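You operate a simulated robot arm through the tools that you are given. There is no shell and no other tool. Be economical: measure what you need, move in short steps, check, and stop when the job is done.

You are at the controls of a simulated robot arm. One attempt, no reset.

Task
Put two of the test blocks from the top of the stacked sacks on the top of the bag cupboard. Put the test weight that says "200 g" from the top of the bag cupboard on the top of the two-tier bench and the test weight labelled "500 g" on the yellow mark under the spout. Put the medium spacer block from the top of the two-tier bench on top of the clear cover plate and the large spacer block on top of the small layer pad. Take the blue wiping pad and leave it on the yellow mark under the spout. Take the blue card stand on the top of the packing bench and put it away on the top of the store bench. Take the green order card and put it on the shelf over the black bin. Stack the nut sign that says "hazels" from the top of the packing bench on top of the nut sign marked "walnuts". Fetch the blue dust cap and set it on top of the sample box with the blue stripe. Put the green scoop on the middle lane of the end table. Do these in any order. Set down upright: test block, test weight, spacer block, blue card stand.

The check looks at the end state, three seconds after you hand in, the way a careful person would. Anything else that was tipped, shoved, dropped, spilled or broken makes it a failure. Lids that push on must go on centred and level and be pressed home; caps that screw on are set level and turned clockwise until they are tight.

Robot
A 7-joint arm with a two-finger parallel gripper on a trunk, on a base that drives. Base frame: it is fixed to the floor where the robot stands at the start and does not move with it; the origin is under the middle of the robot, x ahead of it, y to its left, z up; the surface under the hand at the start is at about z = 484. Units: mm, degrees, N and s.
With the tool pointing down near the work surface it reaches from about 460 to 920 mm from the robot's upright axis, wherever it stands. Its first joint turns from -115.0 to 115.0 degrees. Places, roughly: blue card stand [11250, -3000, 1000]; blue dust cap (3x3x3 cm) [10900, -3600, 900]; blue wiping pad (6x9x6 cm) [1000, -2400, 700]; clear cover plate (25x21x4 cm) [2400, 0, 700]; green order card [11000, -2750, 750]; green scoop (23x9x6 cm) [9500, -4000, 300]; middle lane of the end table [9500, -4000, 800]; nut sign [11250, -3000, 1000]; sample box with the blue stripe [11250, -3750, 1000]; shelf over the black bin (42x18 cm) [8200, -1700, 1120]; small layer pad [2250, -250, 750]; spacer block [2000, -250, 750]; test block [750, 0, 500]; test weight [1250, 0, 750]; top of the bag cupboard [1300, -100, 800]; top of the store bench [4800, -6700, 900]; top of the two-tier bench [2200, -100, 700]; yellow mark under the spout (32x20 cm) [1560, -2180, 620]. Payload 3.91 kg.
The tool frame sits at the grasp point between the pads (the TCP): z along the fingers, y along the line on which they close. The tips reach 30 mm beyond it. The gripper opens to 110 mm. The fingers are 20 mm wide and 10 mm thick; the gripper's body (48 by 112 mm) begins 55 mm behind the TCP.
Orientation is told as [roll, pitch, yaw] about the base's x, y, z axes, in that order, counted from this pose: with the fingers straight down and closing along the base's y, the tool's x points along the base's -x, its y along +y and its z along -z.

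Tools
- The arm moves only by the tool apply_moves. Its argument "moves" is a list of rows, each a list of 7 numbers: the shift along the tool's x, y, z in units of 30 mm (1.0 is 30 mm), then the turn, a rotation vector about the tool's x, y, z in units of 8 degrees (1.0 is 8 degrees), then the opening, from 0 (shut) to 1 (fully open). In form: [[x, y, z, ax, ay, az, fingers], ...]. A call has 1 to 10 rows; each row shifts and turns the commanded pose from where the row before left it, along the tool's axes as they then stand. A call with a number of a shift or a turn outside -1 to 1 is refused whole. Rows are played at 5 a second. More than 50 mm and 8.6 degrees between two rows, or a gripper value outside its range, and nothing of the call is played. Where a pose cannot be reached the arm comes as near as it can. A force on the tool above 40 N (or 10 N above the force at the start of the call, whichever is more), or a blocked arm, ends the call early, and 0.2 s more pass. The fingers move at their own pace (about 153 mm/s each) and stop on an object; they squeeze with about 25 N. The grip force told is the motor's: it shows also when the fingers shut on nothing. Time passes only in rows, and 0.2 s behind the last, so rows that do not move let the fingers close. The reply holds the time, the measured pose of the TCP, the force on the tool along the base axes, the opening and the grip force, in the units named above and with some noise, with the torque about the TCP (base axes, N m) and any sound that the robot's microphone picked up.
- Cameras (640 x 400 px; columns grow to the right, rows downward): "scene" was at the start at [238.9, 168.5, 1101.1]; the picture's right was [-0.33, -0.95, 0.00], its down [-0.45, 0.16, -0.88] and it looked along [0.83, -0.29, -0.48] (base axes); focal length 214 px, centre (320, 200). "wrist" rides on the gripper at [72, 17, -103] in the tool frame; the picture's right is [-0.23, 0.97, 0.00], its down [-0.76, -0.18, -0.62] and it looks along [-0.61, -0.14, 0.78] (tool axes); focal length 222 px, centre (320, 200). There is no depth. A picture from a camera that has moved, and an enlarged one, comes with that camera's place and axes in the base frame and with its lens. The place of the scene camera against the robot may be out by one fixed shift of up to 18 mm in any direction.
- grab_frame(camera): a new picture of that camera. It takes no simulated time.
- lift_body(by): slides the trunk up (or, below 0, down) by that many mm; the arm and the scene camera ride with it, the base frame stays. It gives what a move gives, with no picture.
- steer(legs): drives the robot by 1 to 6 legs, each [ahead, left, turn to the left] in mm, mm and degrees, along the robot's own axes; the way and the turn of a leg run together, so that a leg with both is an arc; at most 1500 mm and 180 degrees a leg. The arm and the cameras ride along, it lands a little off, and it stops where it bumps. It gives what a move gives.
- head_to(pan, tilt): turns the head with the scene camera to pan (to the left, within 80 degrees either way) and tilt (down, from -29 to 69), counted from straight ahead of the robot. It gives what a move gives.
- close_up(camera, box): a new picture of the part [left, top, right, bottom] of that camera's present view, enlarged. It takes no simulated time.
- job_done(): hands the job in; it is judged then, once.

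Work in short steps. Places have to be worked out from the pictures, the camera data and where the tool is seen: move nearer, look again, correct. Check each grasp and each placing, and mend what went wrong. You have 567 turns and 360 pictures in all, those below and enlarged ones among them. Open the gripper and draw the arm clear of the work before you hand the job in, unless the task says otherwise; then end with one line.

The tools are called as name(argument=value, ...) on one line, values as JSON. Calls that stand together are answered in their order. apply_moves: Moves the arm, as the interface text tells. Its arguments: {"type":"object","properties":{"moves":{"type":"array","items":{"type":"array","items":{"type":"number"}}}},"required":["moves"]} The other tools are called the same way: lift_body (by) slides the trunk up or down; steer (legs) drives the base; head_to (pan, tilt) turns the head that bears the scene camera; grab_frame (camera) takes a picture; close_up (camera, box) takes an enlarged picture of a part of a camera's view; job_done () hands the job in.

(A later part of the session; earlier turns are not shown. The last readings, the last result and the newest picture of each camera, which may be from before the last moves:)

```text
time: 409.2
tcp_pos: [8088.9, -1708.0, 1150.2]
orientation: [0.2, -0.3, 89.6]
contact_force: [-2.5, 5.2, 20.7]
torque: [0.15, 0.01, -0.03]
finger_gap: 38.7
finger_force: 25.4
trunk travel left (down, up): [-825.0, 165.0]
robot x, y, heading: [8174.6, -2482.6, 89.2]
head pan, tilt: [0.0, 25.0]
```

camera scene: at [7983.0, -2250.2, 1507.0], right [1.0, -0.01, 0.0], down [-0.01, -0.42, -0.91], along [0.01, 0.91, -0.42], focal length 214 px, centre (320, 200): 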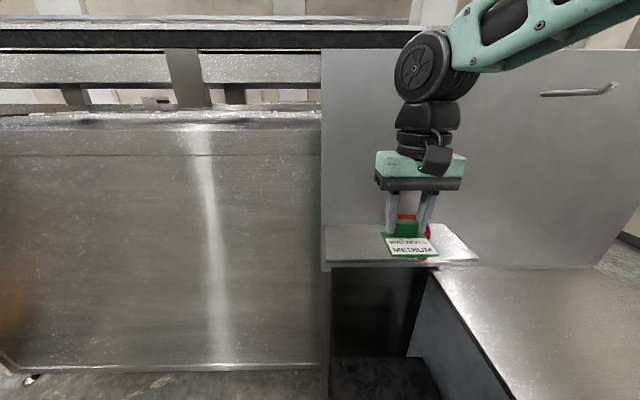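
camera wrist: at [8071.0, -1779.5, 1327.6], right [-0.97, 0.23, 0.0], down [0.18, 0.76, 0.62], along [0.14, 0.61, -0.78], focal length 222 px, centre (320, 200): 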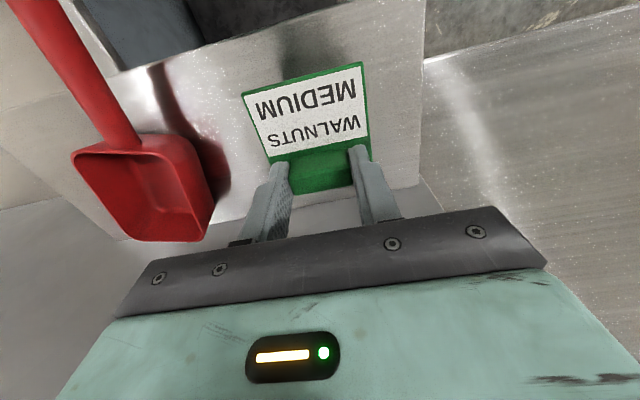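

Contact at z≈1151. Ease, open, rise and check.

apply_moves(moves=[[0, 0, -0.07, 0, 0, 0, 0], [0, 0, 0, 0, 0, 0, 0.55], [0, 0, 0, 0, 0, 0, 0.55], [0, 0, -0.5, 0, 0, 0, 0.55], [0, 0, -1, 0, 0, 0, 0.55], [0, 0, -1, 0, 0, 0, 0.55], [0, 0, -1, 0, 0, 0, 0.55], [0.5, 0, -1, 0, 0, 0, 0.55], [1, 0, 0, 0, 0, 0, 0.55], [1, 0, 0, 0, 0, 0, 0.55]])

apply_moves(moves=[[1, 0, 0, 0, 0, 0, 0.55], [1, 0, 0, 0, 0, 0, 0.55], [1, 0, 0, 0, 0, 0, 0.55], [1, 0, 0, 0, 0, 0, 0.55], [1, 0, 0, 0, 0, 0, 0.55]])

close_up(camera="scene", box=[310, 150, 490, 280])

```text
time: 411.4
tcp_pos: [8090.8, -1785.0, 1283.9]
orientation: [0.1, 0.0, 89.7]
contact_force: [0.2, 0.7, -0.3]
torque: [-0.04, 0.01, 0.0]
finger_gap: 60.5
finger_force: 0.0
trunk travel left (down, up): [-825.0, 165.0]
robot x, y, heading: [8173.9, -2485.2, 89.0]
head pan, tilt: [0.0, 25.0]
```

```text
time: 412.6
tcp_pos: [8090.3, -1935.2, 1284.6]
orientation: [0.1, 0.1, 89.6]
contact_force: [-0.7, 0.4, -0.5]
torque: [0.0, 0.0, -0.02]
finger_gap: 60.5
finger_force: 0.0
trunk travel left (down, up): [-825.0, 165.0]
robot x, y, heading: [8176.2, -2480.9, 89.4]
head pan, tilt: [0.0, 25.0]
```

```text
3.08 times, centred on (400, 215) of scene
camera zoom: at [7982.5, -2249.4, 1506.9], right [1.0, -0.01, 0.0], down [0.0, -0.42, -0.91], along [0.01, 0.91, -0.42], focal length 660 px, centre (74, 154)
```

zoom: 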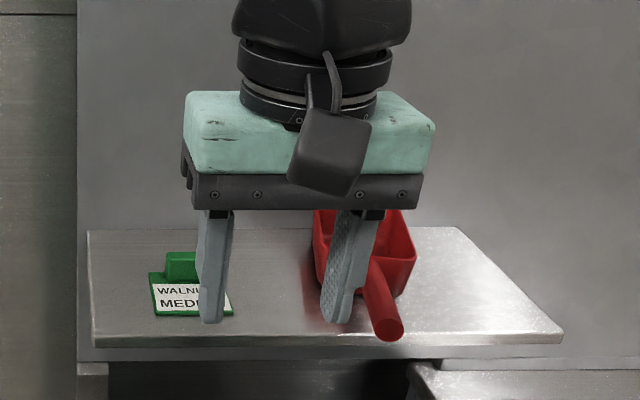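

The card lies on the shelf. Next the green scoop: back out, lower the trunk by 200, go to x≈9450 and face south.

steer(legs=[[-250, 0, 0], [0, 0, -89.5], [1250, 0, 0]])

lift_body(by=-200)

steer(legs=[[0, 0, -90]])

grab_frame(camera="scene")

```text
time: 424.2
tcp_pos: [9962.3, -2631.8, 1285.7]
orientation: [0.1, 0.0, 0.7]
contact_force: [-0.2, 0.3, 0.1]
torque: [-0.02, -0.03, 0.02]
finger_gap: 60.6
finger_force: 0.1
trunk travel left (down, up): [-825.0, 165.0]
robot x, y, heading: [9420.7, -2729.6, 0.2]
head pan, tilt: [0.0, 25.0]
```

```text
time: 426.3
tcp_pos: [9962.6, -2633.2, 1086.1]
orientation: [0.2, 0.1, 0.7]
contact_force: [0.2, 0.0, -0.2]
torque: [-0.01, 0.0, -0.03]
finger_gap: 60.7
finger_force: 0.0
trunk travel left (down, up): [-625.0, 365.0]
robot x, y, heading: [9419.6, -2729.2, 0.1]
head pan, tilt: [0.0, 25.0]
```

```text
time: 430.5
tcp_pos: [9533.8, -3263.8, 1084.8]
orientation: [0.1, 0.1, -87.2]
contact_force: [0.2, -0.1, 0.2]
torque: [0.04, 0.02, 0.01]
finger_gap: 60.5
finger_force: 0.0
trunk travel left (down, up): [-625.0, 365.0]
robot x, y, heading: [9423.5, -2724.9, -87.4]
head pan, tilt: [0.0, 25.0]
```

```text
168 pictures are left
camera scene: at [9646.1, -2957.9, 1307.0], right [-1.0, -0.04, 0.0], down [-0.02, 0.42, -0.91], along [0.04, -0.91, -0.42], focal length 214 px, centre (320, 200)
```

scene: 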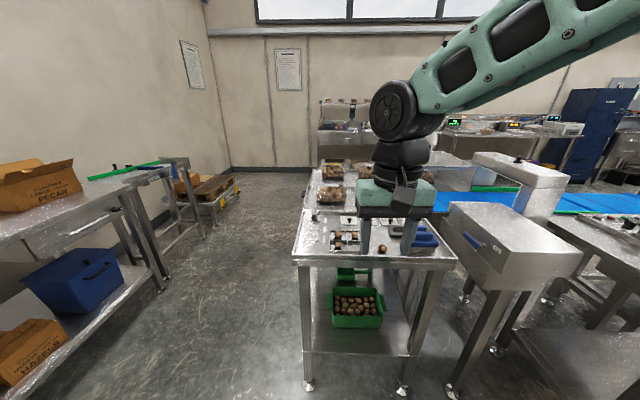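

The end table is ahead with a low shelf. I zoom in.

close_up(camera="scene", box=[280, 220, 480, 390])

close_up(camera="scene", box=[280, 140, 480, 270])

grab_frame(camera="wrist")

```text
2.35 times, centred on (380, 305) of scene
camera zoom: at [9646.1, -2957.9, 1307.0], right [-1.0, -0.04, 0.0], down [-0.02, 0.42, -0.91], along [0.04, -0.91, -0.42], focal length 505 px, centre (179, -47)
```

zoom: 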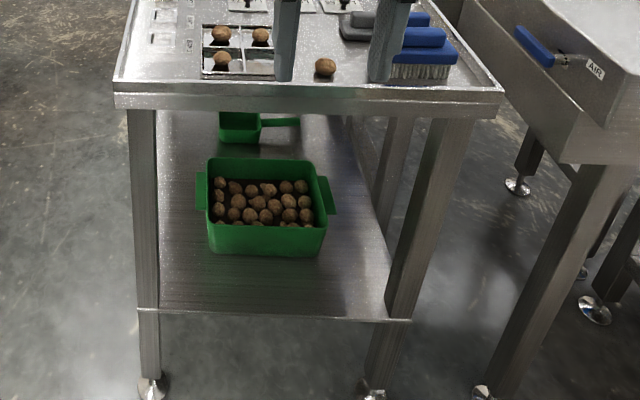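

```text
3.08 times, centred on (380, 205) of scene
camera zoom: at [9646.1, -2957.9, 1307.0], right [-1.0, -0.04, 0.0], down [-0.02, 0.42, -0.91], along [0.04, -0.91, -0.42], focal length 660 px, centre (135, 185)
```

zoom: 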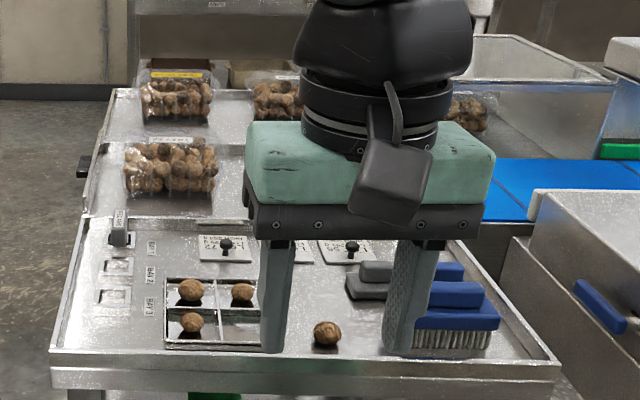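

```text
165 pictures are left
camera wrist: at [9546.9, -3191.8, 1188.7], right [0.98, -0.18, 0.0], down [-0.14, -0.77, 0.62], along [-0.11, -0.61, -0.78], focal length 222 px, centre (320, 200)
```

wrist: 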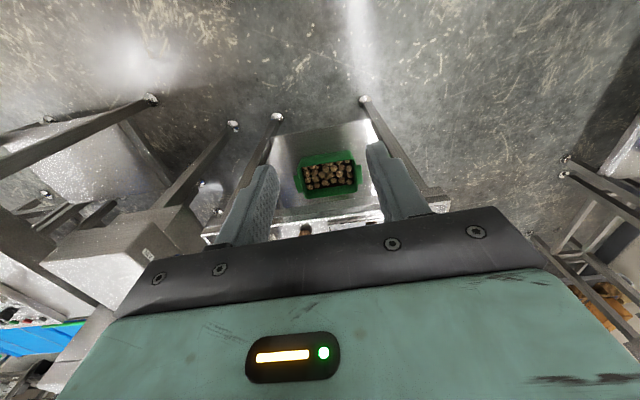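

The scoop is on the low shelf behind the crate, bowl toward the east side: bowl ≈(9536,−3978), handle west. The east side of the table is open, so I'll reach in from there with a slanted tool. First I turn to heading 180 and go to (10290, −3300), then look.

steer(legs=[[0, 0, -92.6], [-870, 0, 0], [0, 600, 0]])

head_to(pan=35, tilt=30)

grab_frame(camera="scene")

```text
time: 442.0
tcp_pos: [9711.8, -3435.1, 1085.2]
orientation: [0.1, 0.1, 178.6]
contact_force: [-0.2, 0.2, 0.6]
torque: [-0.01, 0.0, -0.03]
finger_gap: 60.4
finger_force: 0.1
trunk travel left (down, up): [-625.0, 365.0]
robot x, y, heading: [10255.6, -3361.7, 178.2]
head pan, tilt: [0.0, 25.0]
```

```text
time: 443.1
tcp_pos: [9712.2, -3436.5, 1084.8]
orientation: [0.2, 0.1, 178.6]
contact_force: [-0.1, -0.9, 0.1]
torque: [-0.02, 0.01, -0.01]
finger_gap: 60.4
finger_force: 0.1
trunk travel left (down, up): [-625.0, 365.0]
robot x, y, heading: [10256.3, -3363.1, 178.3]
head pan, tilt: [35.0, 30.0]
```

```text
164 pictures are left
camera scene: at [10044.2, -3618.8, 1299.0], right [-0.55, 0.84, 0.0], down [0.42, 0.27, -0.87], along [-0.72, -0.47, -0.5], focal length 214 px, centre (320, 200)
```

scene: 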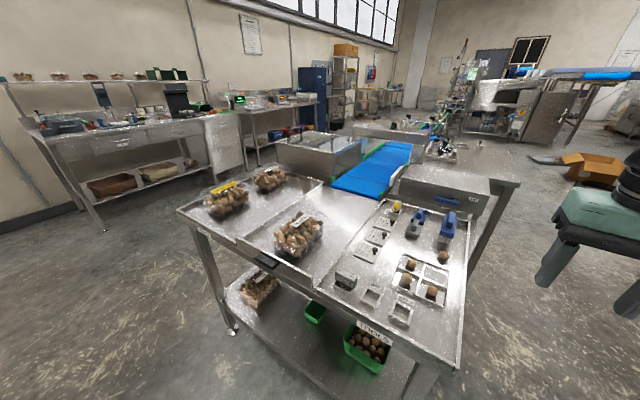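

close_up(camera="scene", box=[170, 140, 490, 400])

close_up(camera="scene", box=[220, 250, 420, 400])

```text
1.54 times, centred on (330, 270) of scene
camera zoom: at [10044.2, -3618.8, 1299.0], right [-0.55, 0.84, 0.0], down [0.42, 0.27, -0.87], along [-0.72, -0.47, -0.5], focal length 330 px, centre (305, 92)
```

zoom: 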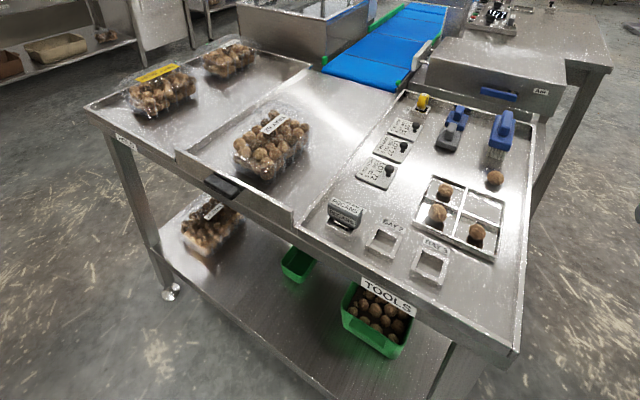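

```text
2.67 times, centred on (320, 325) of scene
camera zoom: at [10044.2, -3618.8, 1299.0], right [-0.55, 0.84, 0.0], down [0.42, 0.27, -0.87], along [-0.72, -0.47, -0.5], focal length 572 px, centre (320, -133)
```

zoom: 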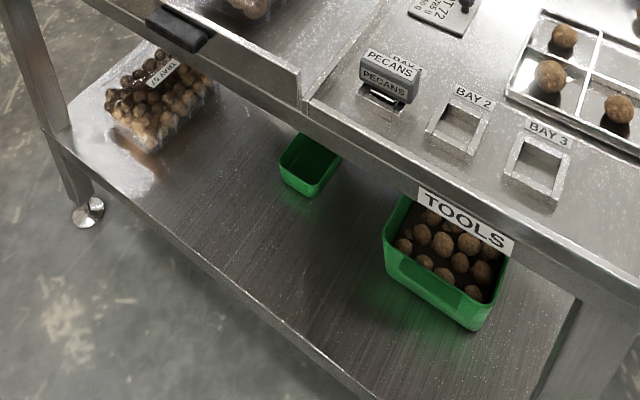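

The scoop bowl and the middle lane (x 9240–9730, y −4133…−3838; one nut bag at x 9540–9705) are clear now. For a slanted grasp I prefer the camera on top, so I test turning the hand by 180°.

apply_moves(moves=[[0, 0, 0, 0, 0, 1, 0.6], [0, 0, 0, 0, 0, 1, 0.6], [0, 0, 0, 0, 0, 1, 0.6], [0, 0, 0, 0, 0, 1, 0.6], [0, 0, 0, 0, 0, 1, 0.6], [0, 0, 0, 0, 0, 1, 0.6], [0, 0, 0, 0, 0, 1, 0.6], [0, 0, 0, 0, 0, 1, 0.6], [0, 0, 0, 0, 0, 1, 0.6], [0, 0, 0, 0, 0, 1, 0.6]])

apply_moves(moves=[[0, 0, 0, 0, 0, 1, 0.6], [0, 0, 0, 0, 0, 1, 0.6], [0, 0, 0, 0, 0, 1, 0.6], [0, 0, 0, 0, 0, 1, 0.6], [0, 0, 0, 0, 0, 1, 0.6], [0, 0, 0, 0, 0, 1, 0.6], [0, 0, 0, 0, 0, 1, 0.6], [0, 0, 0, 0, 0, 1, 0.6], [0, 0, 0, 0, 0, 1, 0.6], [0, 0, 0, 0, 0, 1, 0.6]])

```text
time: 445.2
tcp_pos: [9712.6, -3435.5, 1086.4]
orientation: [0.0, 0.2, 98.4]
contact_force: [0.0, 0.2, -0.2]
torque: [0.0, 0.0, 0.02]
finger_gap: 65.8
finger_force: 0.1
trunk travel left (down, up): [-625.0, 365.0]
robot x, y, heading: [10259.0, -3361.0, 178.4]
head pan, tilt: [35.0, 30.0]
```

```text
time: 447.4
tcp_pos: [9712.3, -3434.9, 1073.6]
orientation: [-0.5, -2.2, 23.8]
contact_force: [0.3, -0.6, 0.5]
torque: [-0.02, 0.02, -0.03]
finger_gap: 66.0
finger_force: 0.0
out of reach, approached as far as the arm can: row 9
trunk travel left (down, up): [-625.0, 365.0]
robot x, y, heading: [10255.4, -3366.6, 178.1]
head pan, tilt: [35.0, 30.0]
```

The wrist limit is about −160° relative to the arm direction, so from a stance further south (arm azimuth ≈160°) the camera-up slanted pose is possible. I drive to about (10410,−4240).

steer(legs=[[-150, 0, 0], [0, 880, -2]])

head_to(pan=0, tilt=30)

grab_frame(camera="scene")

```text
time: 453.1
tcp_pos: [9804.8, -4282.3, 1073.0]
orientation: [-0.5, -2.1, 20.5]
contact_force: [0.0, 0.9, -0.4]
torque: [0.0, 0.01, 0.03]
finger_gap: 66.1
finger_force: 0.2
trunk travel left (down, up): [-625.0, 365.0]
robot x, y, heading: [10353.6, -4242.3, 175.1]
head pan, tilt: [35.0, 30.0]
```

```text
time: 454.1
tcp_pos: [9805.2, -4281.1, 1073.2]
orientation: [-0.6, -2.1, 20.5]
contact_force: [0.7, -0.4, -0.6]
torque: [0.01, 0.0, 0.0]
finger_gap: 66.2
finger_force: 0.1
trunk travel left (down, up): [-625.0, 365.0]
robot x, y, heading: [10354.3, -4242.9, 175.0]
head pan, tilt: [0.0, 30.0]
```

```text
161 pictures are left
camera scene: at [10115.1, -4432.7, 1299.0], right [0.09, 1.0, 0.0], down [0.5, -0.04, -0.87], along [-0.86, 0.08, -0.5], focal length 214 px, centre (320, 200)
```

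scene: 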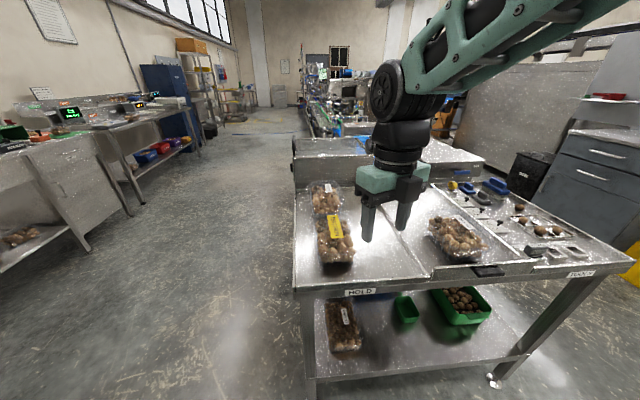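

close_up(camera="scene", box=[300, 250, 500, 390])

```text
2.86 times, centred on (400, 320) of scene
camera zoom: at [10115.1, -4432.7, 1299.0], right [0.09, 1.0, 0.0], down [0.5, -0.04, -0.87], along [-0.86, 0.08, -0.5], focal length 613 px, centre (91, -143)
```

zoom: 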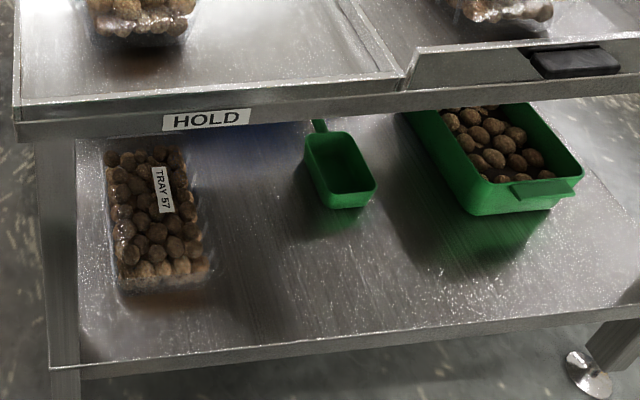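

Now I back 80 mm, shift the hand north by 250 mm (arm azimuth ≈160°) and then pitch the tool by +45° with yaw → 10°.

steer(legs=[[-80, 0, 0]])

apply_moves(moves=[[-0.35, 0.97, 0, 0, 0.25, 0, 0.6], [-0.35, 0.97, 0, 0, 0, 0, 0.6], [-0.35, 0.97, 0, 0, 0, 0, 0.6], [-0.35, 0.97, 0, 0, 0, 0, 0.6], [-0.35, 0.97, 0, 0, 0, 0, 0.6], [-0.35, 0.97, 0, 0, 0, 0, 0.6], [-0.35, 0.97, 0, 0, 0, 0, 0.6], [-0.35, 0.97, 0, 0, 0, 0, 0.6], [0, 0, 0, 0, 0, 1, 0.6], [0, 0, 0, 0, 0, 0.3, 0.6]])

apply_moves(moves=[[0, 0, 0, 0, 1, 0, 0.6], [0, 0, 0, 0, 1, 0, 0.6], [0, 0, 0, 0, 1, 0, 0.6], [0, 0, 0, 0, 1, 0, 0.6], [0, 0, 0, 0, 1, 0, 0.6]])

```text
time: 455.1
tcp_pos: [9884.2, -4289.5, 1073.2]
orientation: [-0.4, -2.2, 20.5]
contact_force: [0.6, -0.7, 0.5]
torque: [-0.02, 0.0, -0.03]
finger_gap: 66.0
finger_force: 0.1
trunk travel left (down, up): [-625.0, 365.0]
robot x, y, heading: [10433.5, -4251.6, 174.8]
head pan, tilt: [0.0, 30.0]
```

```text
time: 457.3
tcp_pos: [9884.1, -4044.0, 1071.3]
orientation: [-0.5, -0.2, 10.0]
contact_force: [0.3, 0.2, 0.3]
torque: [0.01, 0.02, 0.03]
finger_gap: 66.0
finger_force: 0.1
trunk travel left (down, up): [-625.0, 365.0]
robot x, y, heading: [10431.2, -4245.8, 174.9]
head pan, tilt: [0.0, 30.0]
```

```text
time: 458.5
tcp_pos: [9881.2, -4044.1, 1072.0]
orientation: [-0.5, 39.9, 9.7]
contact_force: [-1.2, -0.7, -0.4]
torque: [0.04, -0.01, 0.01]
finger_gap: 65.9
finger_force: 0.0
trunk travel left (down, up): [-625.0, 365.0]
robot x, y, heading: [10433.8, -4246.8, 174.8]
head pan, tilt: [0.0, 30.0]
```

Reached (pitch 40). I check visually.

grab_frame(camera="scene")

grab_frame(camera="wrist")

```text
159 pictures are left
camera scene: at [10194.7, -4440.2, 1298.9], right [0.09, 1.0, 0.0], down [0.5, -0.04, -0.87], along [-0.86, 0.08, -0.5], focal length 214 px, centre (320, 200)
```

scene: 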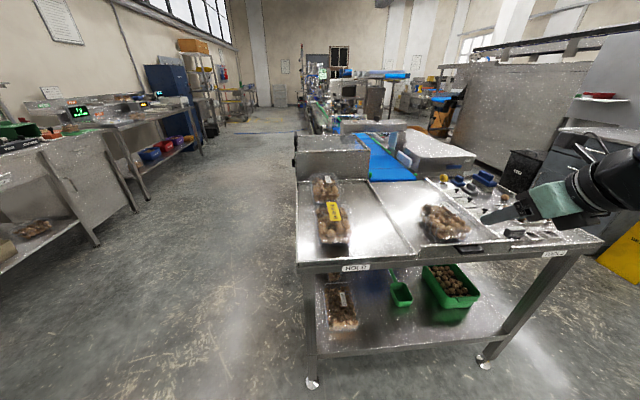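

```text
158 pictures are left
camera wrist: at [9888.7, -4024.3, 1197.6], right [0.0, 0.99, -0.15], down [1.0, 0.0, -0.01], along [-0.01, -0.15, -0.99], focal length 222 px, centre (320, 200)
```

wrist: 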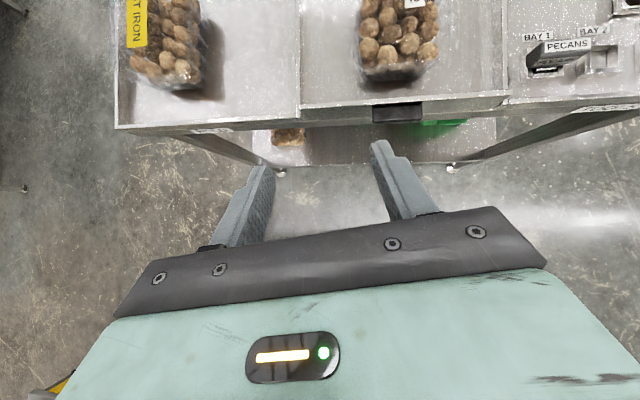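

The pose is right; the camera looks straight down, table edge at x≈9766. I lower the trunk by 600 and look under the table.

lift_body(by=-600)

head_to(pan=0, tilt=15)

grab_frame(camera="scene")

grab_frame(camera="wrist")

```text
refused: -600 is not a number from -400 to 400
```

```text
time: 459.3
tcp_pos: [9881.0, -4041.8, 1071.6]
orientation: [-0.6, 39.8, 9.7]
contact_force: [0.5, -0.4, 0.4]
torque: [0.0, -0.02, -0.03]
finger_gap: 66.2
finger_force: 0.1
trunk travel left (down, up): [-625.0, 365.0]
robot x, y, heading: [10433.2, -4251.7, 175.0]
head pan, tilt: [0.0, 15.0]
```

```text
157 pictures are left
camera scene: at [10191.9, -4439.6, 1323.1], right [0.09, 1.0, 0.0], down [0.26, -0.02, -0.97], along [-0.96, 0.09, -0.26], focal length 214 px, centre (320, 200)
```

scene: 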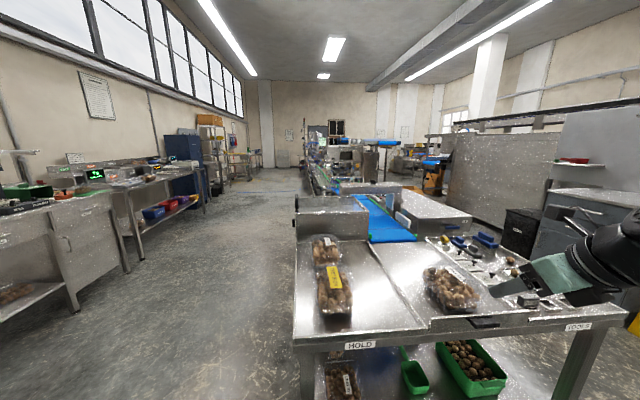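

```text
156 pictures are left
camera wrist: at [9888.6, -4024.1, 1197.6], right [0.0, 0.99, -0.15], down [1.0, 0.0, -0.01], along [-0.01, -0.15, -0.99], focal length 222 px, centre (320, 200)
```

wrist: 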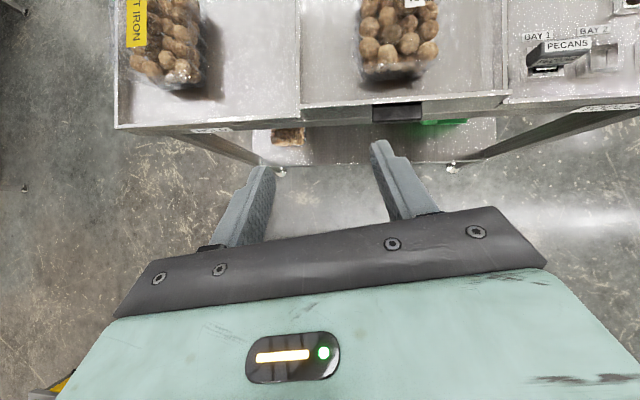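

Lift limit is 400 per call; lower in two steps.

lift_body(by=-350)

lift_body(by=-230)

grab_frame(camera="scene")

grab_frame(camera="wrist")

```text
time: 462.7
tcp_pos: [9883.0, -4042.9, 723.0]
orientation: [-0.8, 39.8, 9.6]
contact_force: [1.0, 0.2, -0.3]
torque: [-0.02, -0.01, -0.02]
finger_gap: 65.7
finger_force: 0.0
trunk travel left (down, up): [-275.0, 715.0]
robot x, y, heading: [10435.0, -4247.3, 174.8]
head pan, tilt: [0.0, 15.0]
```

```text
time: 465.1
tcp_pos: [9881.6, -4042.9, 492.3]
orientation: [-0.6, 39.8, 9.7]
contact_force: [-0.4, 0.7, 0.6]
torque: [0.02, -0.03, -0.01]
finger_gap: 66.1
finger_force: 0.1
trunk travel left (down, up): [-45.0, 945.0]
robot x, y, heading: [10433.6, -4250.1, 175.0]
head pan, tilt: [0.0, 15.0]
```

```text
155 pictures are left
camera scene: at [10191.9, -4439.7, 743.2], right [0.09, 1.0, 0.0], down [0.26, -0.02, -0.97], along [-0.96, 0.09, -0.26], focal length 214 px, centre (320, 200)
```

scene: 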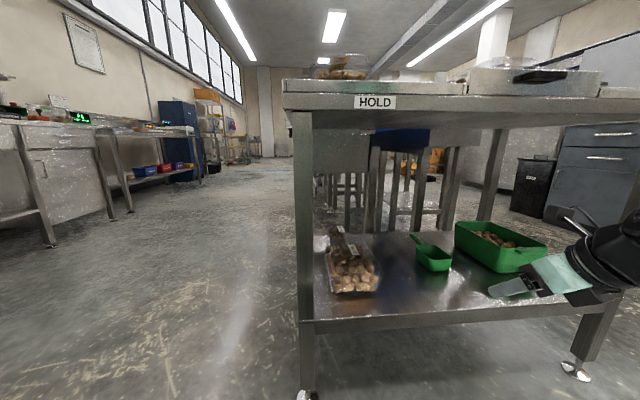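

```text
154 pictures are left
camera wrist: at [9888.7, -4024.1, 617.6], right [0.0, 0.99, -0.15], down [1.0, 0.0, -0.01], along [-0.01, -0.15, -0.99], focal length 222 px, centre (320, 200)
```

wrist: 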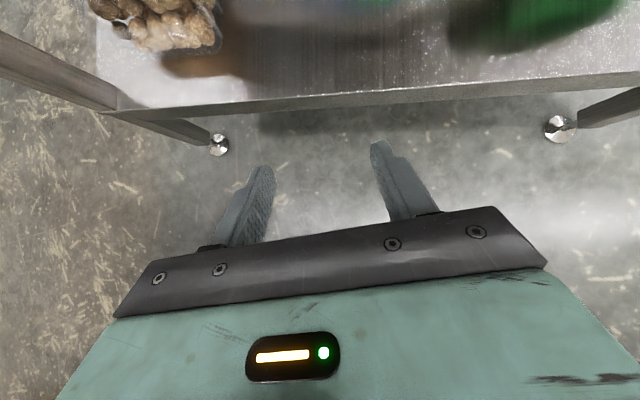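

close_up(camera="scene", box=[380, 210, 560, 320])

```text
3.56 times, centred on (470, 265) of scene
camera zoom: at [10191.9, -4439.7, 743.2], right [0.09, 1.0, 0.0], down [0.26, -0.02, -0.97], along [-0.96, 0.09, -0.26], focal length 763 px, centre (-213, -31)
```

zoom: 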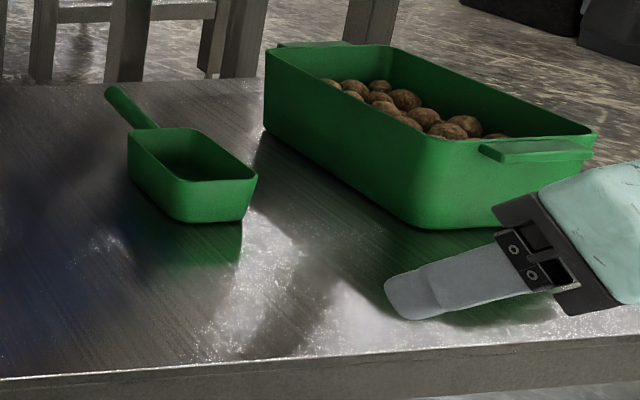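

Shelf z≈302 (edge x≈9747); bowl x 9480–9582, y −4016…−3941, axis along x. I set yaw 0 and bring the TCP to y −3979, z ≈ 345 while still outside the table.

apply_moves(moves=[[0, 0, 0, -0.78, 0, 0.93, 0.95], [-0.64, 0.42, 0.76, 0, 0, 0, 0.95], [-0.64, 0.42, 0.76, 0, 0, 0, 0.95], [-0.64, 0.42, 0.76, 0, 0, 0, 0.95], [-0.64, 0.42, 0.76, 0, 0, 0, 0.95], [-0.64, 0.42, 0.76, 0, 0, 0, 0.95]])

grab_frame(camera="scene")

grab_frame(camera="wrist")

```text
refused: row 1 steps farther than a row can; nothing moved
```

```text
152 pictures are left
camera scene: at [10191.9, -4439.7, 743.2], right [0.09, 1.0, 0.0], down [0.26, -0.02, -0.97], along [-0.96, 0.09, -0.26], focal length 214 px, centre (320, 200)
```

scene: 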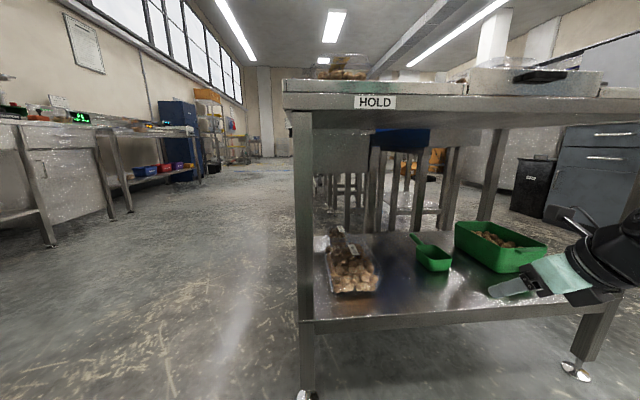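

```text
151 pictures are left
camera wrist: at [9888.7, -4024.1, 617.6], right [0.0, 0.99, -0.15], down [1.0, 0.0, -0.01], along [-0.01, -0.15, -0.99], focal length 222 px, centre (320, 200)
```

wrist: 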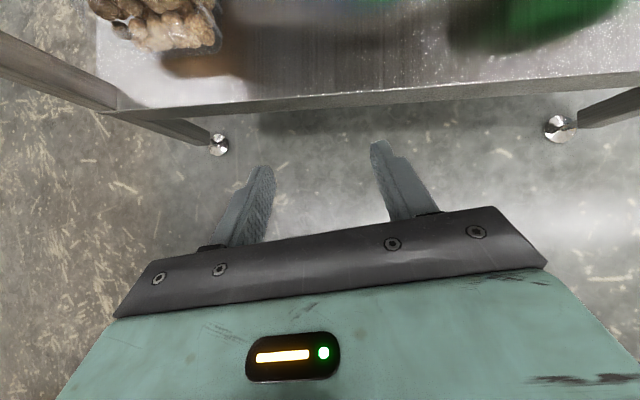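

The rotation must be split over two rows.

apply_moves(moves=[[0, 0, 0, -0.39, 0, 0.465, 0.95], [0, 0, 0, -0.39, 0, 0.465, 0.95], [-0.64, 0.42, 0.76, 0, 0, 0, 0.95], [-0.64, 0.42, 0.76, 0, 0, 0, 0.95], [-0.64, 0.42, 0.76, 0, 0, 0, 0.95], [-0.64, 0.42, 0.76, 0, 0, 0, 0.95], [-0.64, 0.42, 0.76, 0, 0, 0, 0.95]])

close_up(camera="scene", box=[380, 200, 640, 340])

grab_frame(camera="wrist")

```text
time: 466.8
tcp_pos: [9854.8, -3970.8, 359.2]
orientation: [-0.6, 39.6, 0.0]
contact_force: [-0.4, -0.5, 0.9]
torque: [0.01, 0.01, -0.01]
finger_gap: 104.5
finger_force: 0.1
out of reach, approached as far as the arm can: row 3, 4, 5
trunk travel left (down, up): [-45.0, 945.0]
robot x, y, heading: [10431.9, -4250.1, 175.0]
head pan, tilt: [0.0, 15.0]
```

```text
2.46 times, centred on (510, 270) of scene
camera zoom: at [10192.0, -4439.7, 743.2], right [0.09, 1.0, 0.0], down [0.26, -0.02, -0.97], along [-0.96, 0.09, -0.26], focal length 528 px, centre (-148, 28)
```

zoom: 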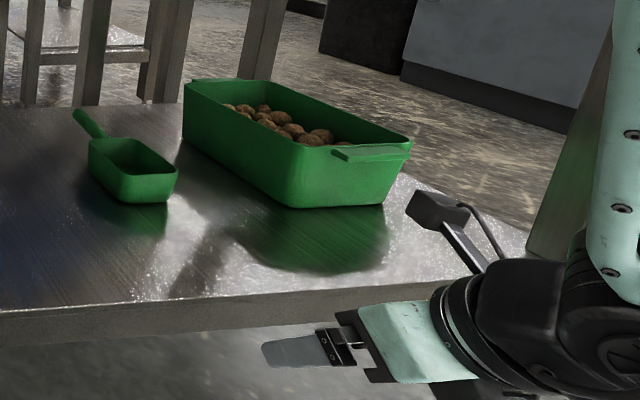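

```text
149 pictures are left
camera wrist: at [9864.6, -3953.6, 484.3], right [0.17, 0.97, -0.15], down [0.99, -0.17, 0.0], along [-0.03, -0.15, -0.99], focal length 222 px, centre (320, 200)
```

wrist: 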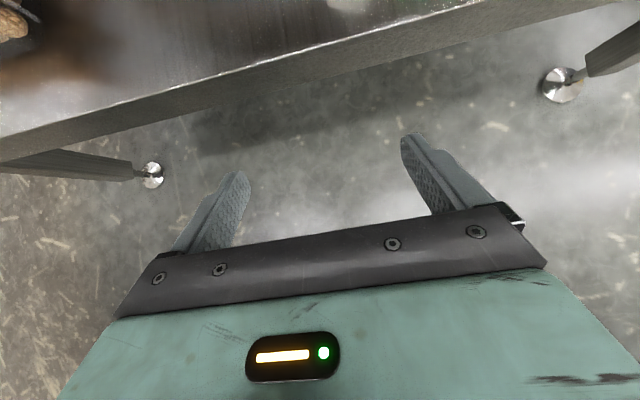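

TCP is at (9855,−3971,359), fingers above shelf level. I drive 200 mm straight in, stopping short of the bowl.

steer(legs=[[200, 24, 0]])

grab_frame(camera="wrist")

grab_frame(camera="scene")

```text
time: 468.4
tcp_pos: [9654.5, -3973.7, 358.8]
orientation: [-0.5, 39.5, -0.3]
contact_force: [-0.4, -0.2, -0.3]
torque: [-0.01, 0.01, 0.01]
finger_gap: 104.5
finger_force: 0.0
trunk travel left (down, up): [-45.0, 945.0]
robot x, y, heading: [10229.1, -4251.7, 174.5]
head pan, tilt: [0.0, 15.0]
```

```text
148 pictures are left
camera wrist: at [9663.9, -3956.1, 484.7], right [0.17, 0.97, -0.15], down [0.98, -0.18, 0.0], along [-0.03, -0.15, -0.99], focal length 222 px, centre (320, 200)
```

wrist: 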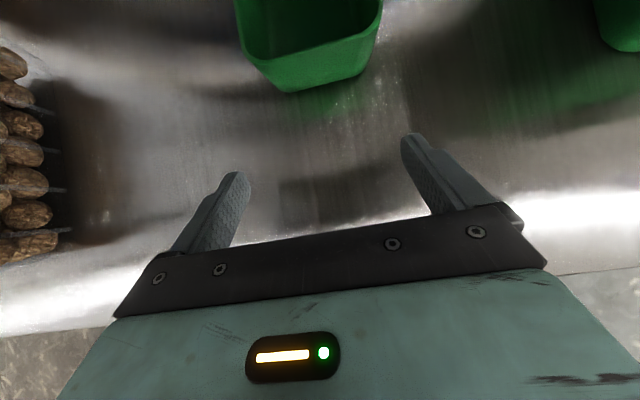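

```text
147 pictures are left
camera scene: at [9988.7, -4443.6, 743.2], right [0.09, 1.0, 0.0], down [0.26, -0.02, -0.97], along [-0.96, 0.09, -0.26], focal length 214 px, centre (320, 200)
```

scene: 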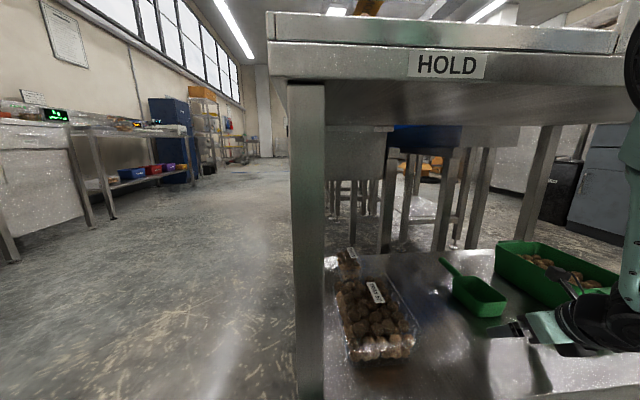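

Bowl centre y≈−3966, east rim x≈9568. I extend the arm to TCP (9540,−3966,343).

apply_moves(moves=[[0.65, 0.067, 0.71, 0, 0, 0, 0.95], [0.65, 0.067, 0.71, 0, 0, 0, 0.95]])

grab_frame(camera="wrist")

close_up(camera="scene", box=[420, 220, 640, 370])

```text
time: 469.0
tcp_pos: [9597.1, -3970.1, 349.8]
orientation: [-0.6, 39.5, -0.2]
contact_force: [0.7, -0.3, -0.5]
torque: [-0.02, -0.03, 0.0]
finger_gap: 104.5
finger_force: 0.1
trunk travel left (down, up): [-45.0, 945.0]
robot x, y, heading: [10231.4, -4253.6, 174.7]
head pan, tilt: [0.0, 15.0]
```

```text
146 pictures are left
camera wrist: at [9607.7, -3952.4, 475.8], right [0.17, 0.97, -0.15], down [0.98, -0.18, 0.0], along [-0.03, -0.15, -0.99], focal length 222 px, centre (320, 200)
```

wrist: 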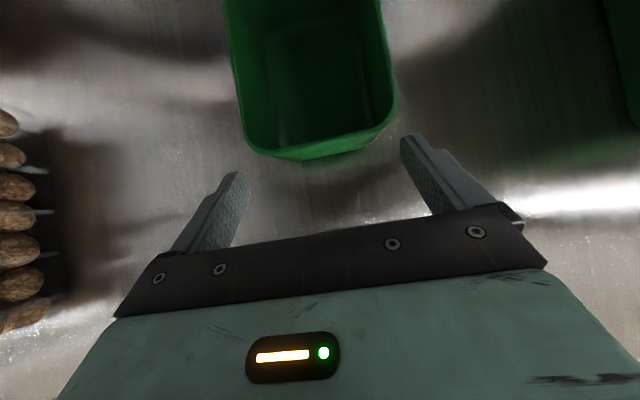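

```text
2.67 times, centred on (530, 295) of scene
camera zoom: at [9988.7, -4443.6, 743.2], right [0.09, 1.0, 0.0], down [0.26, -0.02, -0.97], along [-0.96, 0.09, -0.26], focal length 572 px, centre (-240, -53)
```

zoom: 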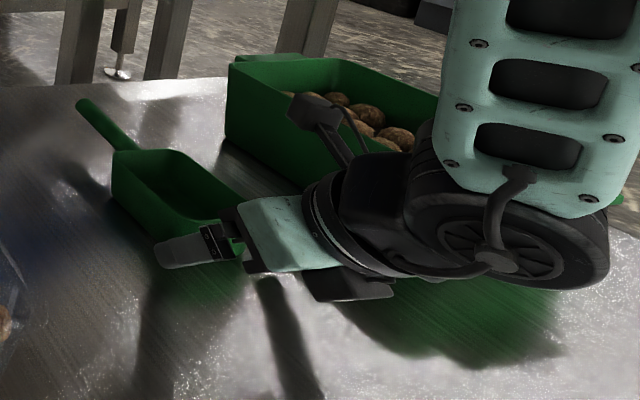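

I check the forearm's clearance to the table edge before going further.

head_to(pan=-35, tilt=0)

grab_frame(camera="scene")

```text
time: 470.0
tcp_pos: [9597.5, -3969.9, 351.0]
orientation: [-0.6, 39.7, -0.4]
contact_force: [0.3, 0.7, -0.7]
torque: [0.03, 0.03, 0.02]
finger_gap: 104.6
finger_force: 0.1
trunk travel left (down, up): [-45.0, 945.0]
robot x, y, heading: [10231.4, -4253.9, 174.6]
head pan, tilt: [-35.0, 0.0]
```

```text
144 pictures are left
camera scene: at [10013.1, -4394.1, 767.3], right [0.65, 0.76, 0.0], down [0.0, 0.0, -1.0], along [-0.76, 0.65, 0.0], focal length 214 px, centre (320, 200)
```

scene: 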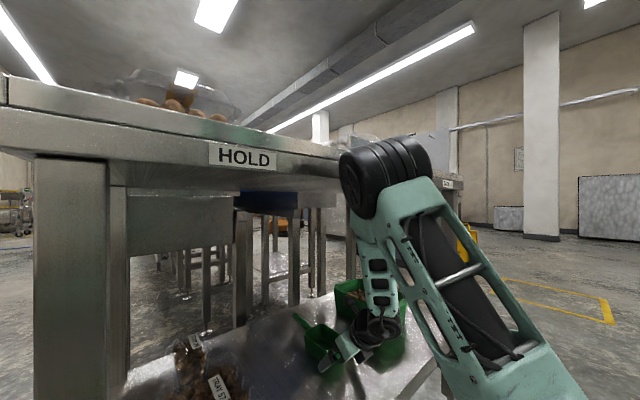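

The elbow (z≈810) is about at the table edge. I back the base off 235 mm so the arm can reach in stretched, with the elbow lower and outside the table.

steer(legs=[[-235, -22, 0]])

apply_moves(moves=[[0.75, 0, 0.65, 0, 0, 0, 0.95], [0.75, 0, 0.65, 0, 0, 0, 0.95], [0.75, 0, 0.65, 0, 0, 0, 0.95], [0.75, 0, 0.65, 0, 0, 0, 0.95], [0.75, 0, 0.65, 0, 0, 0, 0.95], [0.75, 0, 0.65, 0, 0, 0, 0.95]])

grab_frame(camera="scene")

grab_frame(camera="wrist")

```text
time: 471.7
tcp_pos: [9829.7, -3976.3, 350.7]
orientation: [-0.6, 39.6, 0.3]
contact_force: [-0.1, -0.8, 0.0]
torque: [0.01, 0.01, 0.0]
finger_gap: 104.5
finger_force: 0.0
trunk travel left (down, up): [-45.0, 945.0]
robot x, y, heading: [10461.7, -4250.5, 175.2]
head pan, tilt: [-35.0, 0.0]
```

```text
time: 473.1
tcp_pos: [9652.3, -3978.8, 347.4]
orientation: [-0.6, 39.7, 0.3]
contact_force: [-0.9, 0.6, 0.0]
torque: [0.01, -0.01, 0.02]
finger_gap: 104.5
finger_force: 0.1
trunk travel left (down, up): [-45.0, 945.0]
robot x, y, heading: [10463.6, -4253.8, 175.1]
head pan, tilt: [-35.0, 0.0]
```

```text
143 pictures are left
camera scene: at [10249.3, -4395.0, 767.3], right [0.64, 0.77, 0.0], down [0.0, 0.0, -1.0], along [-0.77, 0.64, 0.0], focal length 214 px, centre (320, 200)
```

scene: 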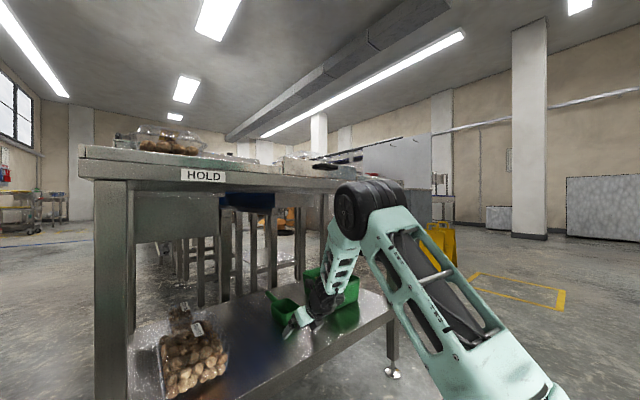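

```text
142 pictures are left
camera wrist: at [9661.5, -3960.6, 472.9], right [0.16, 0.97, -0.15], down [0.99, -0.16, 0.0], along [-0.03, -0.15, -0.99], focal length 222 px, centre (320, 200)
```

wrist: 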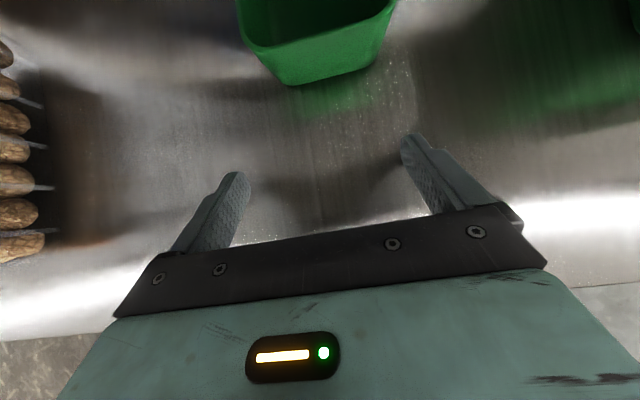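

Elbow is now well outside the table. Extend the last 110 mm around the bowl.

apply_moves(moves=[[0.69, 0.1, 0.6, 0, 0, 0, 0.95], [0.69, 0.1, 0.6, 0, 0, 0, 0.95], [0.69, 0.1, 0.6, 0, 0, 0, 0.95], [0.69, 0.1, 0.6, 0, 0, 0, 0.95]])

grab_frame(camera="wrist")

close_up(camera="scene", box=[240, 240, 400, 380])

```text
time: 474.1
tcp_pos: [9541.0, -3968.1, 342.5]
orientation: [-0.7, 39.7, 0.4]
contact_force: [0.3, 0.8, 0.1]
torque: [-0.01, 0.01, 0.0]
finger_gap: 104.4
finger_force: 0.0
trunk travel left (down, up): [-45.0, 945.0]
robot x, y, heading: [10464.4, -4250.4, 175.5]
head pan, tilt: [-35.0, 0.0]
```

```text
141 pictures are left
camera wrist: at [9550.4, -3950.6, 467.6], right [0.16, 0.97, -0.15], down [0.99, -0.16, 0.0], along [-0.03, -0.15, -0.99], focal length 222 px, centre (320, 200)
```

wrist: 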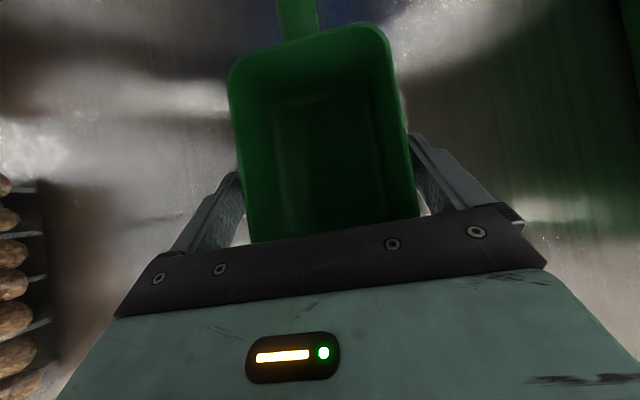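

```text
2.86 times, centred on (320, 310) of scene
camera zoom: at [10249.3, -4395.0, 767.4], right [0.64, 0.77, 0.0], down [0.0, 0.0, -1.0], along [-0.77, 0.64, 0.0], focal length 613 px, centre (320, -114)
```

zoom: 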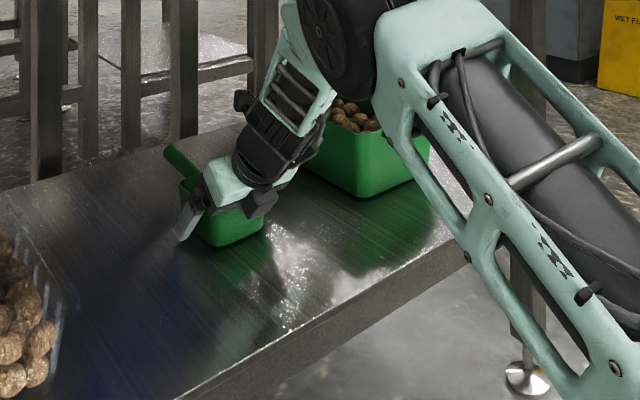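

The bowl is between the fingers. Close.

apply_moves(moves=[[0, 0, 0, 0, 0, 0, 0], [0, 0, 0, 0, 0, 0, 0], [0, 0, 0, 0, 0, 0, 0]])

grab_frame(camera="wrist")

```text
time: 474.9
tcp_pos: [9541.1, -3968.1, 341.6]
orientation: [-0.6, 39.6, 0.4]
contact_force: [0.2, 1.3, 1.4]
torque: [0.11, -0.14, 0.02]
finger_gap: 85.1
finger_force: 25.3
trunk travel left (down, up): [-45.0, 945.0]
robot x, y, heading: [10465.9, -4251.2, 175.4]
head pan, tilt: [-35.0, 0.0]
```

```text
139 pictures are left
camera wrist: at [9550.6, -3950.7, 467.7], right [0.16, 0.97, -0.15], down [0.99, -0.16, 0.0], along [-0.03, -0.15, -0.99], focal length 222 px, centre (320, 200)
```

wrist: 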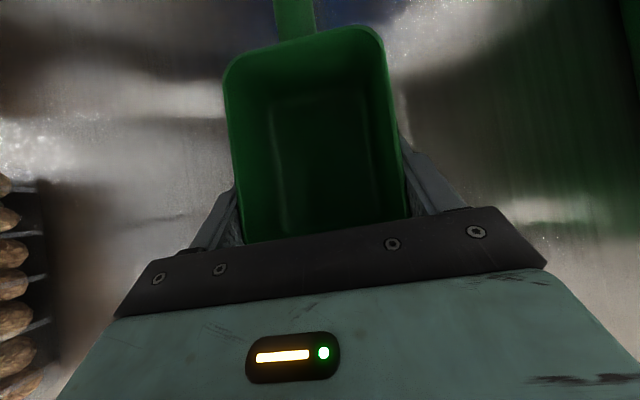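

Gripped (85 mm). Lift 60 mm and check that the scoop stays level.

apply_moves(moves=[[0.21, 0, -0.26, 0, 0, 0, 0], [0.42, 0, -0.51, 0, 0, 0, 0], [0.42, 0, -0.51, 0, 0, 0, 0], [0.21, 0, -0.26, 0, 0, 0, 0]])

close_up(camera="scene", box=[240, 230, 400, 370])

grab_frame(camera="wrist")

```text
time: 475.9
tcp_pos: [9539.7, -3965.8, 400.6]
orientation: [-0.7, 39.6, 0.4]
contact_force: [0.5, -0.2, -1.2]
torque: [0.02, -0.03, 0.01]
finger_gap: 85.0
finger_force: 25.1
trunk travel left (down, up): [-45.0, 945.0]
robot x, y, heading: [10464.9, -4257.2, 175.5]
head pan, tilt: [-35.0, 0.0]
```

```text
2.86 times, centred on (320, 300) of scene
camera zoom: at [10249.2, -4395.0, 767.3], right [0.64, 0.77, 0.0], down [0.0, 0.0, -1.0], along [-0.77, 0.64, 0.0], focal length 613 px, centre (320, -86)
```

zoom: 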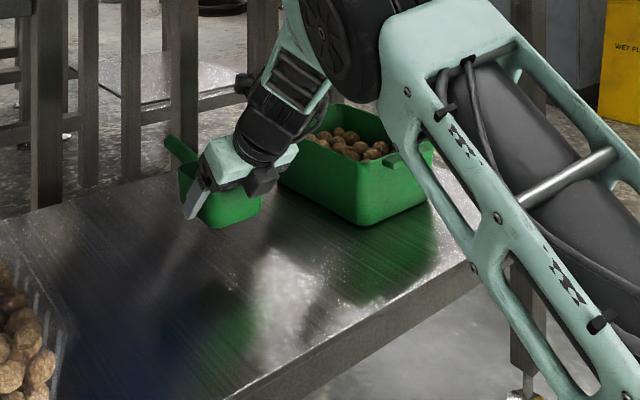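

```text
137 pictures are left
camera wrist: at [9550.1, -3949.1, 527.2], right [0.16, 0.97, -0.15], down [0.99, -0.16, 0.0], along [-0.03, -0.15, -0.99], focal length 222 px, centre (320, 200)
```

wrist: 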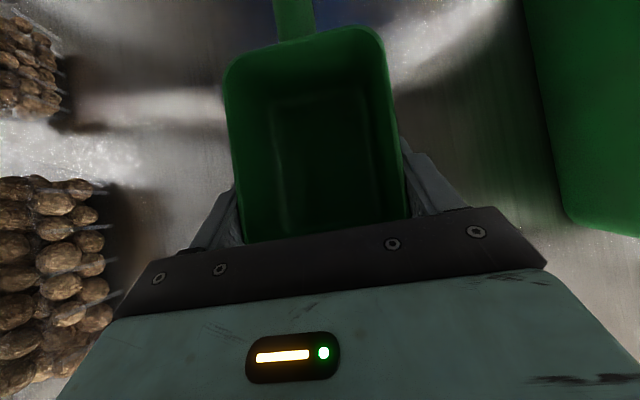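

Level. Now retract eastward about 330 mm.

apply_moves(moves=[[-0.87, 0, -0.72, 0, 0, 0, 0], [-0.87, 0, -0.72, 0, 0, 0, 0], [-0.87, 0, -0.72, 0, 0, 0, 0], [-0.87, 0, -0.72, 0, 0, 0, 0], [-0.87, 0, -0.72, 0, 0, 0, 0], [-0.87, 0, -0.72, 0, 0, 0, 0], [-0.87, 0, -0.72, 0, 0, 0, 0], [-0.87, 0, -0.72, 0, 0, 0, 0], [-0.87, 0, -0.72, 0, 0, 0, 0]])

grab_frame(camera="scene")

```text
time: 477.9
tcp_pos: [9846.6, -3961.9, 403.0]
orientation: [-0.7, 39.6, 0.5]
contact_force: [0.4, 0.0, -1.8]
torque: [0.01, -0.08, -0.02]
finger_gap: 85.1
finger_force: 25.1
trunk travel left (down, up): [-45.0, 945.0]
robot x, y, heading: [10468.6, -4253.7, 175.4]
head pan, tilt: [-35.0, 0.0]
```

```text
136 pictures are left
camera scene: at [10249.3, -4395.0, 767.3], right [0.64, 0.77, 0.0], down [0.0, 0.0, -1.0], along [-0.77, 0.64, 0.0], focal length 214 px, centre (320, 200)
```

scene: 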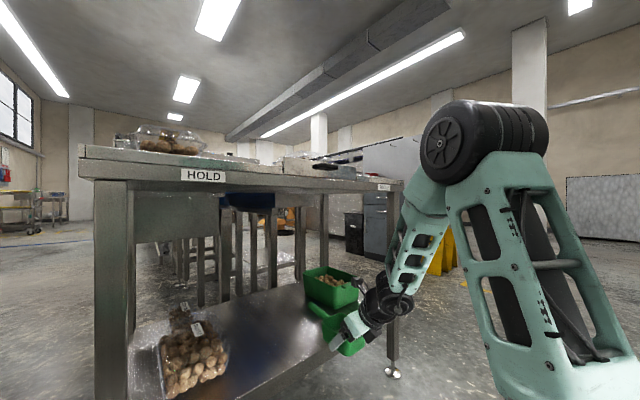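

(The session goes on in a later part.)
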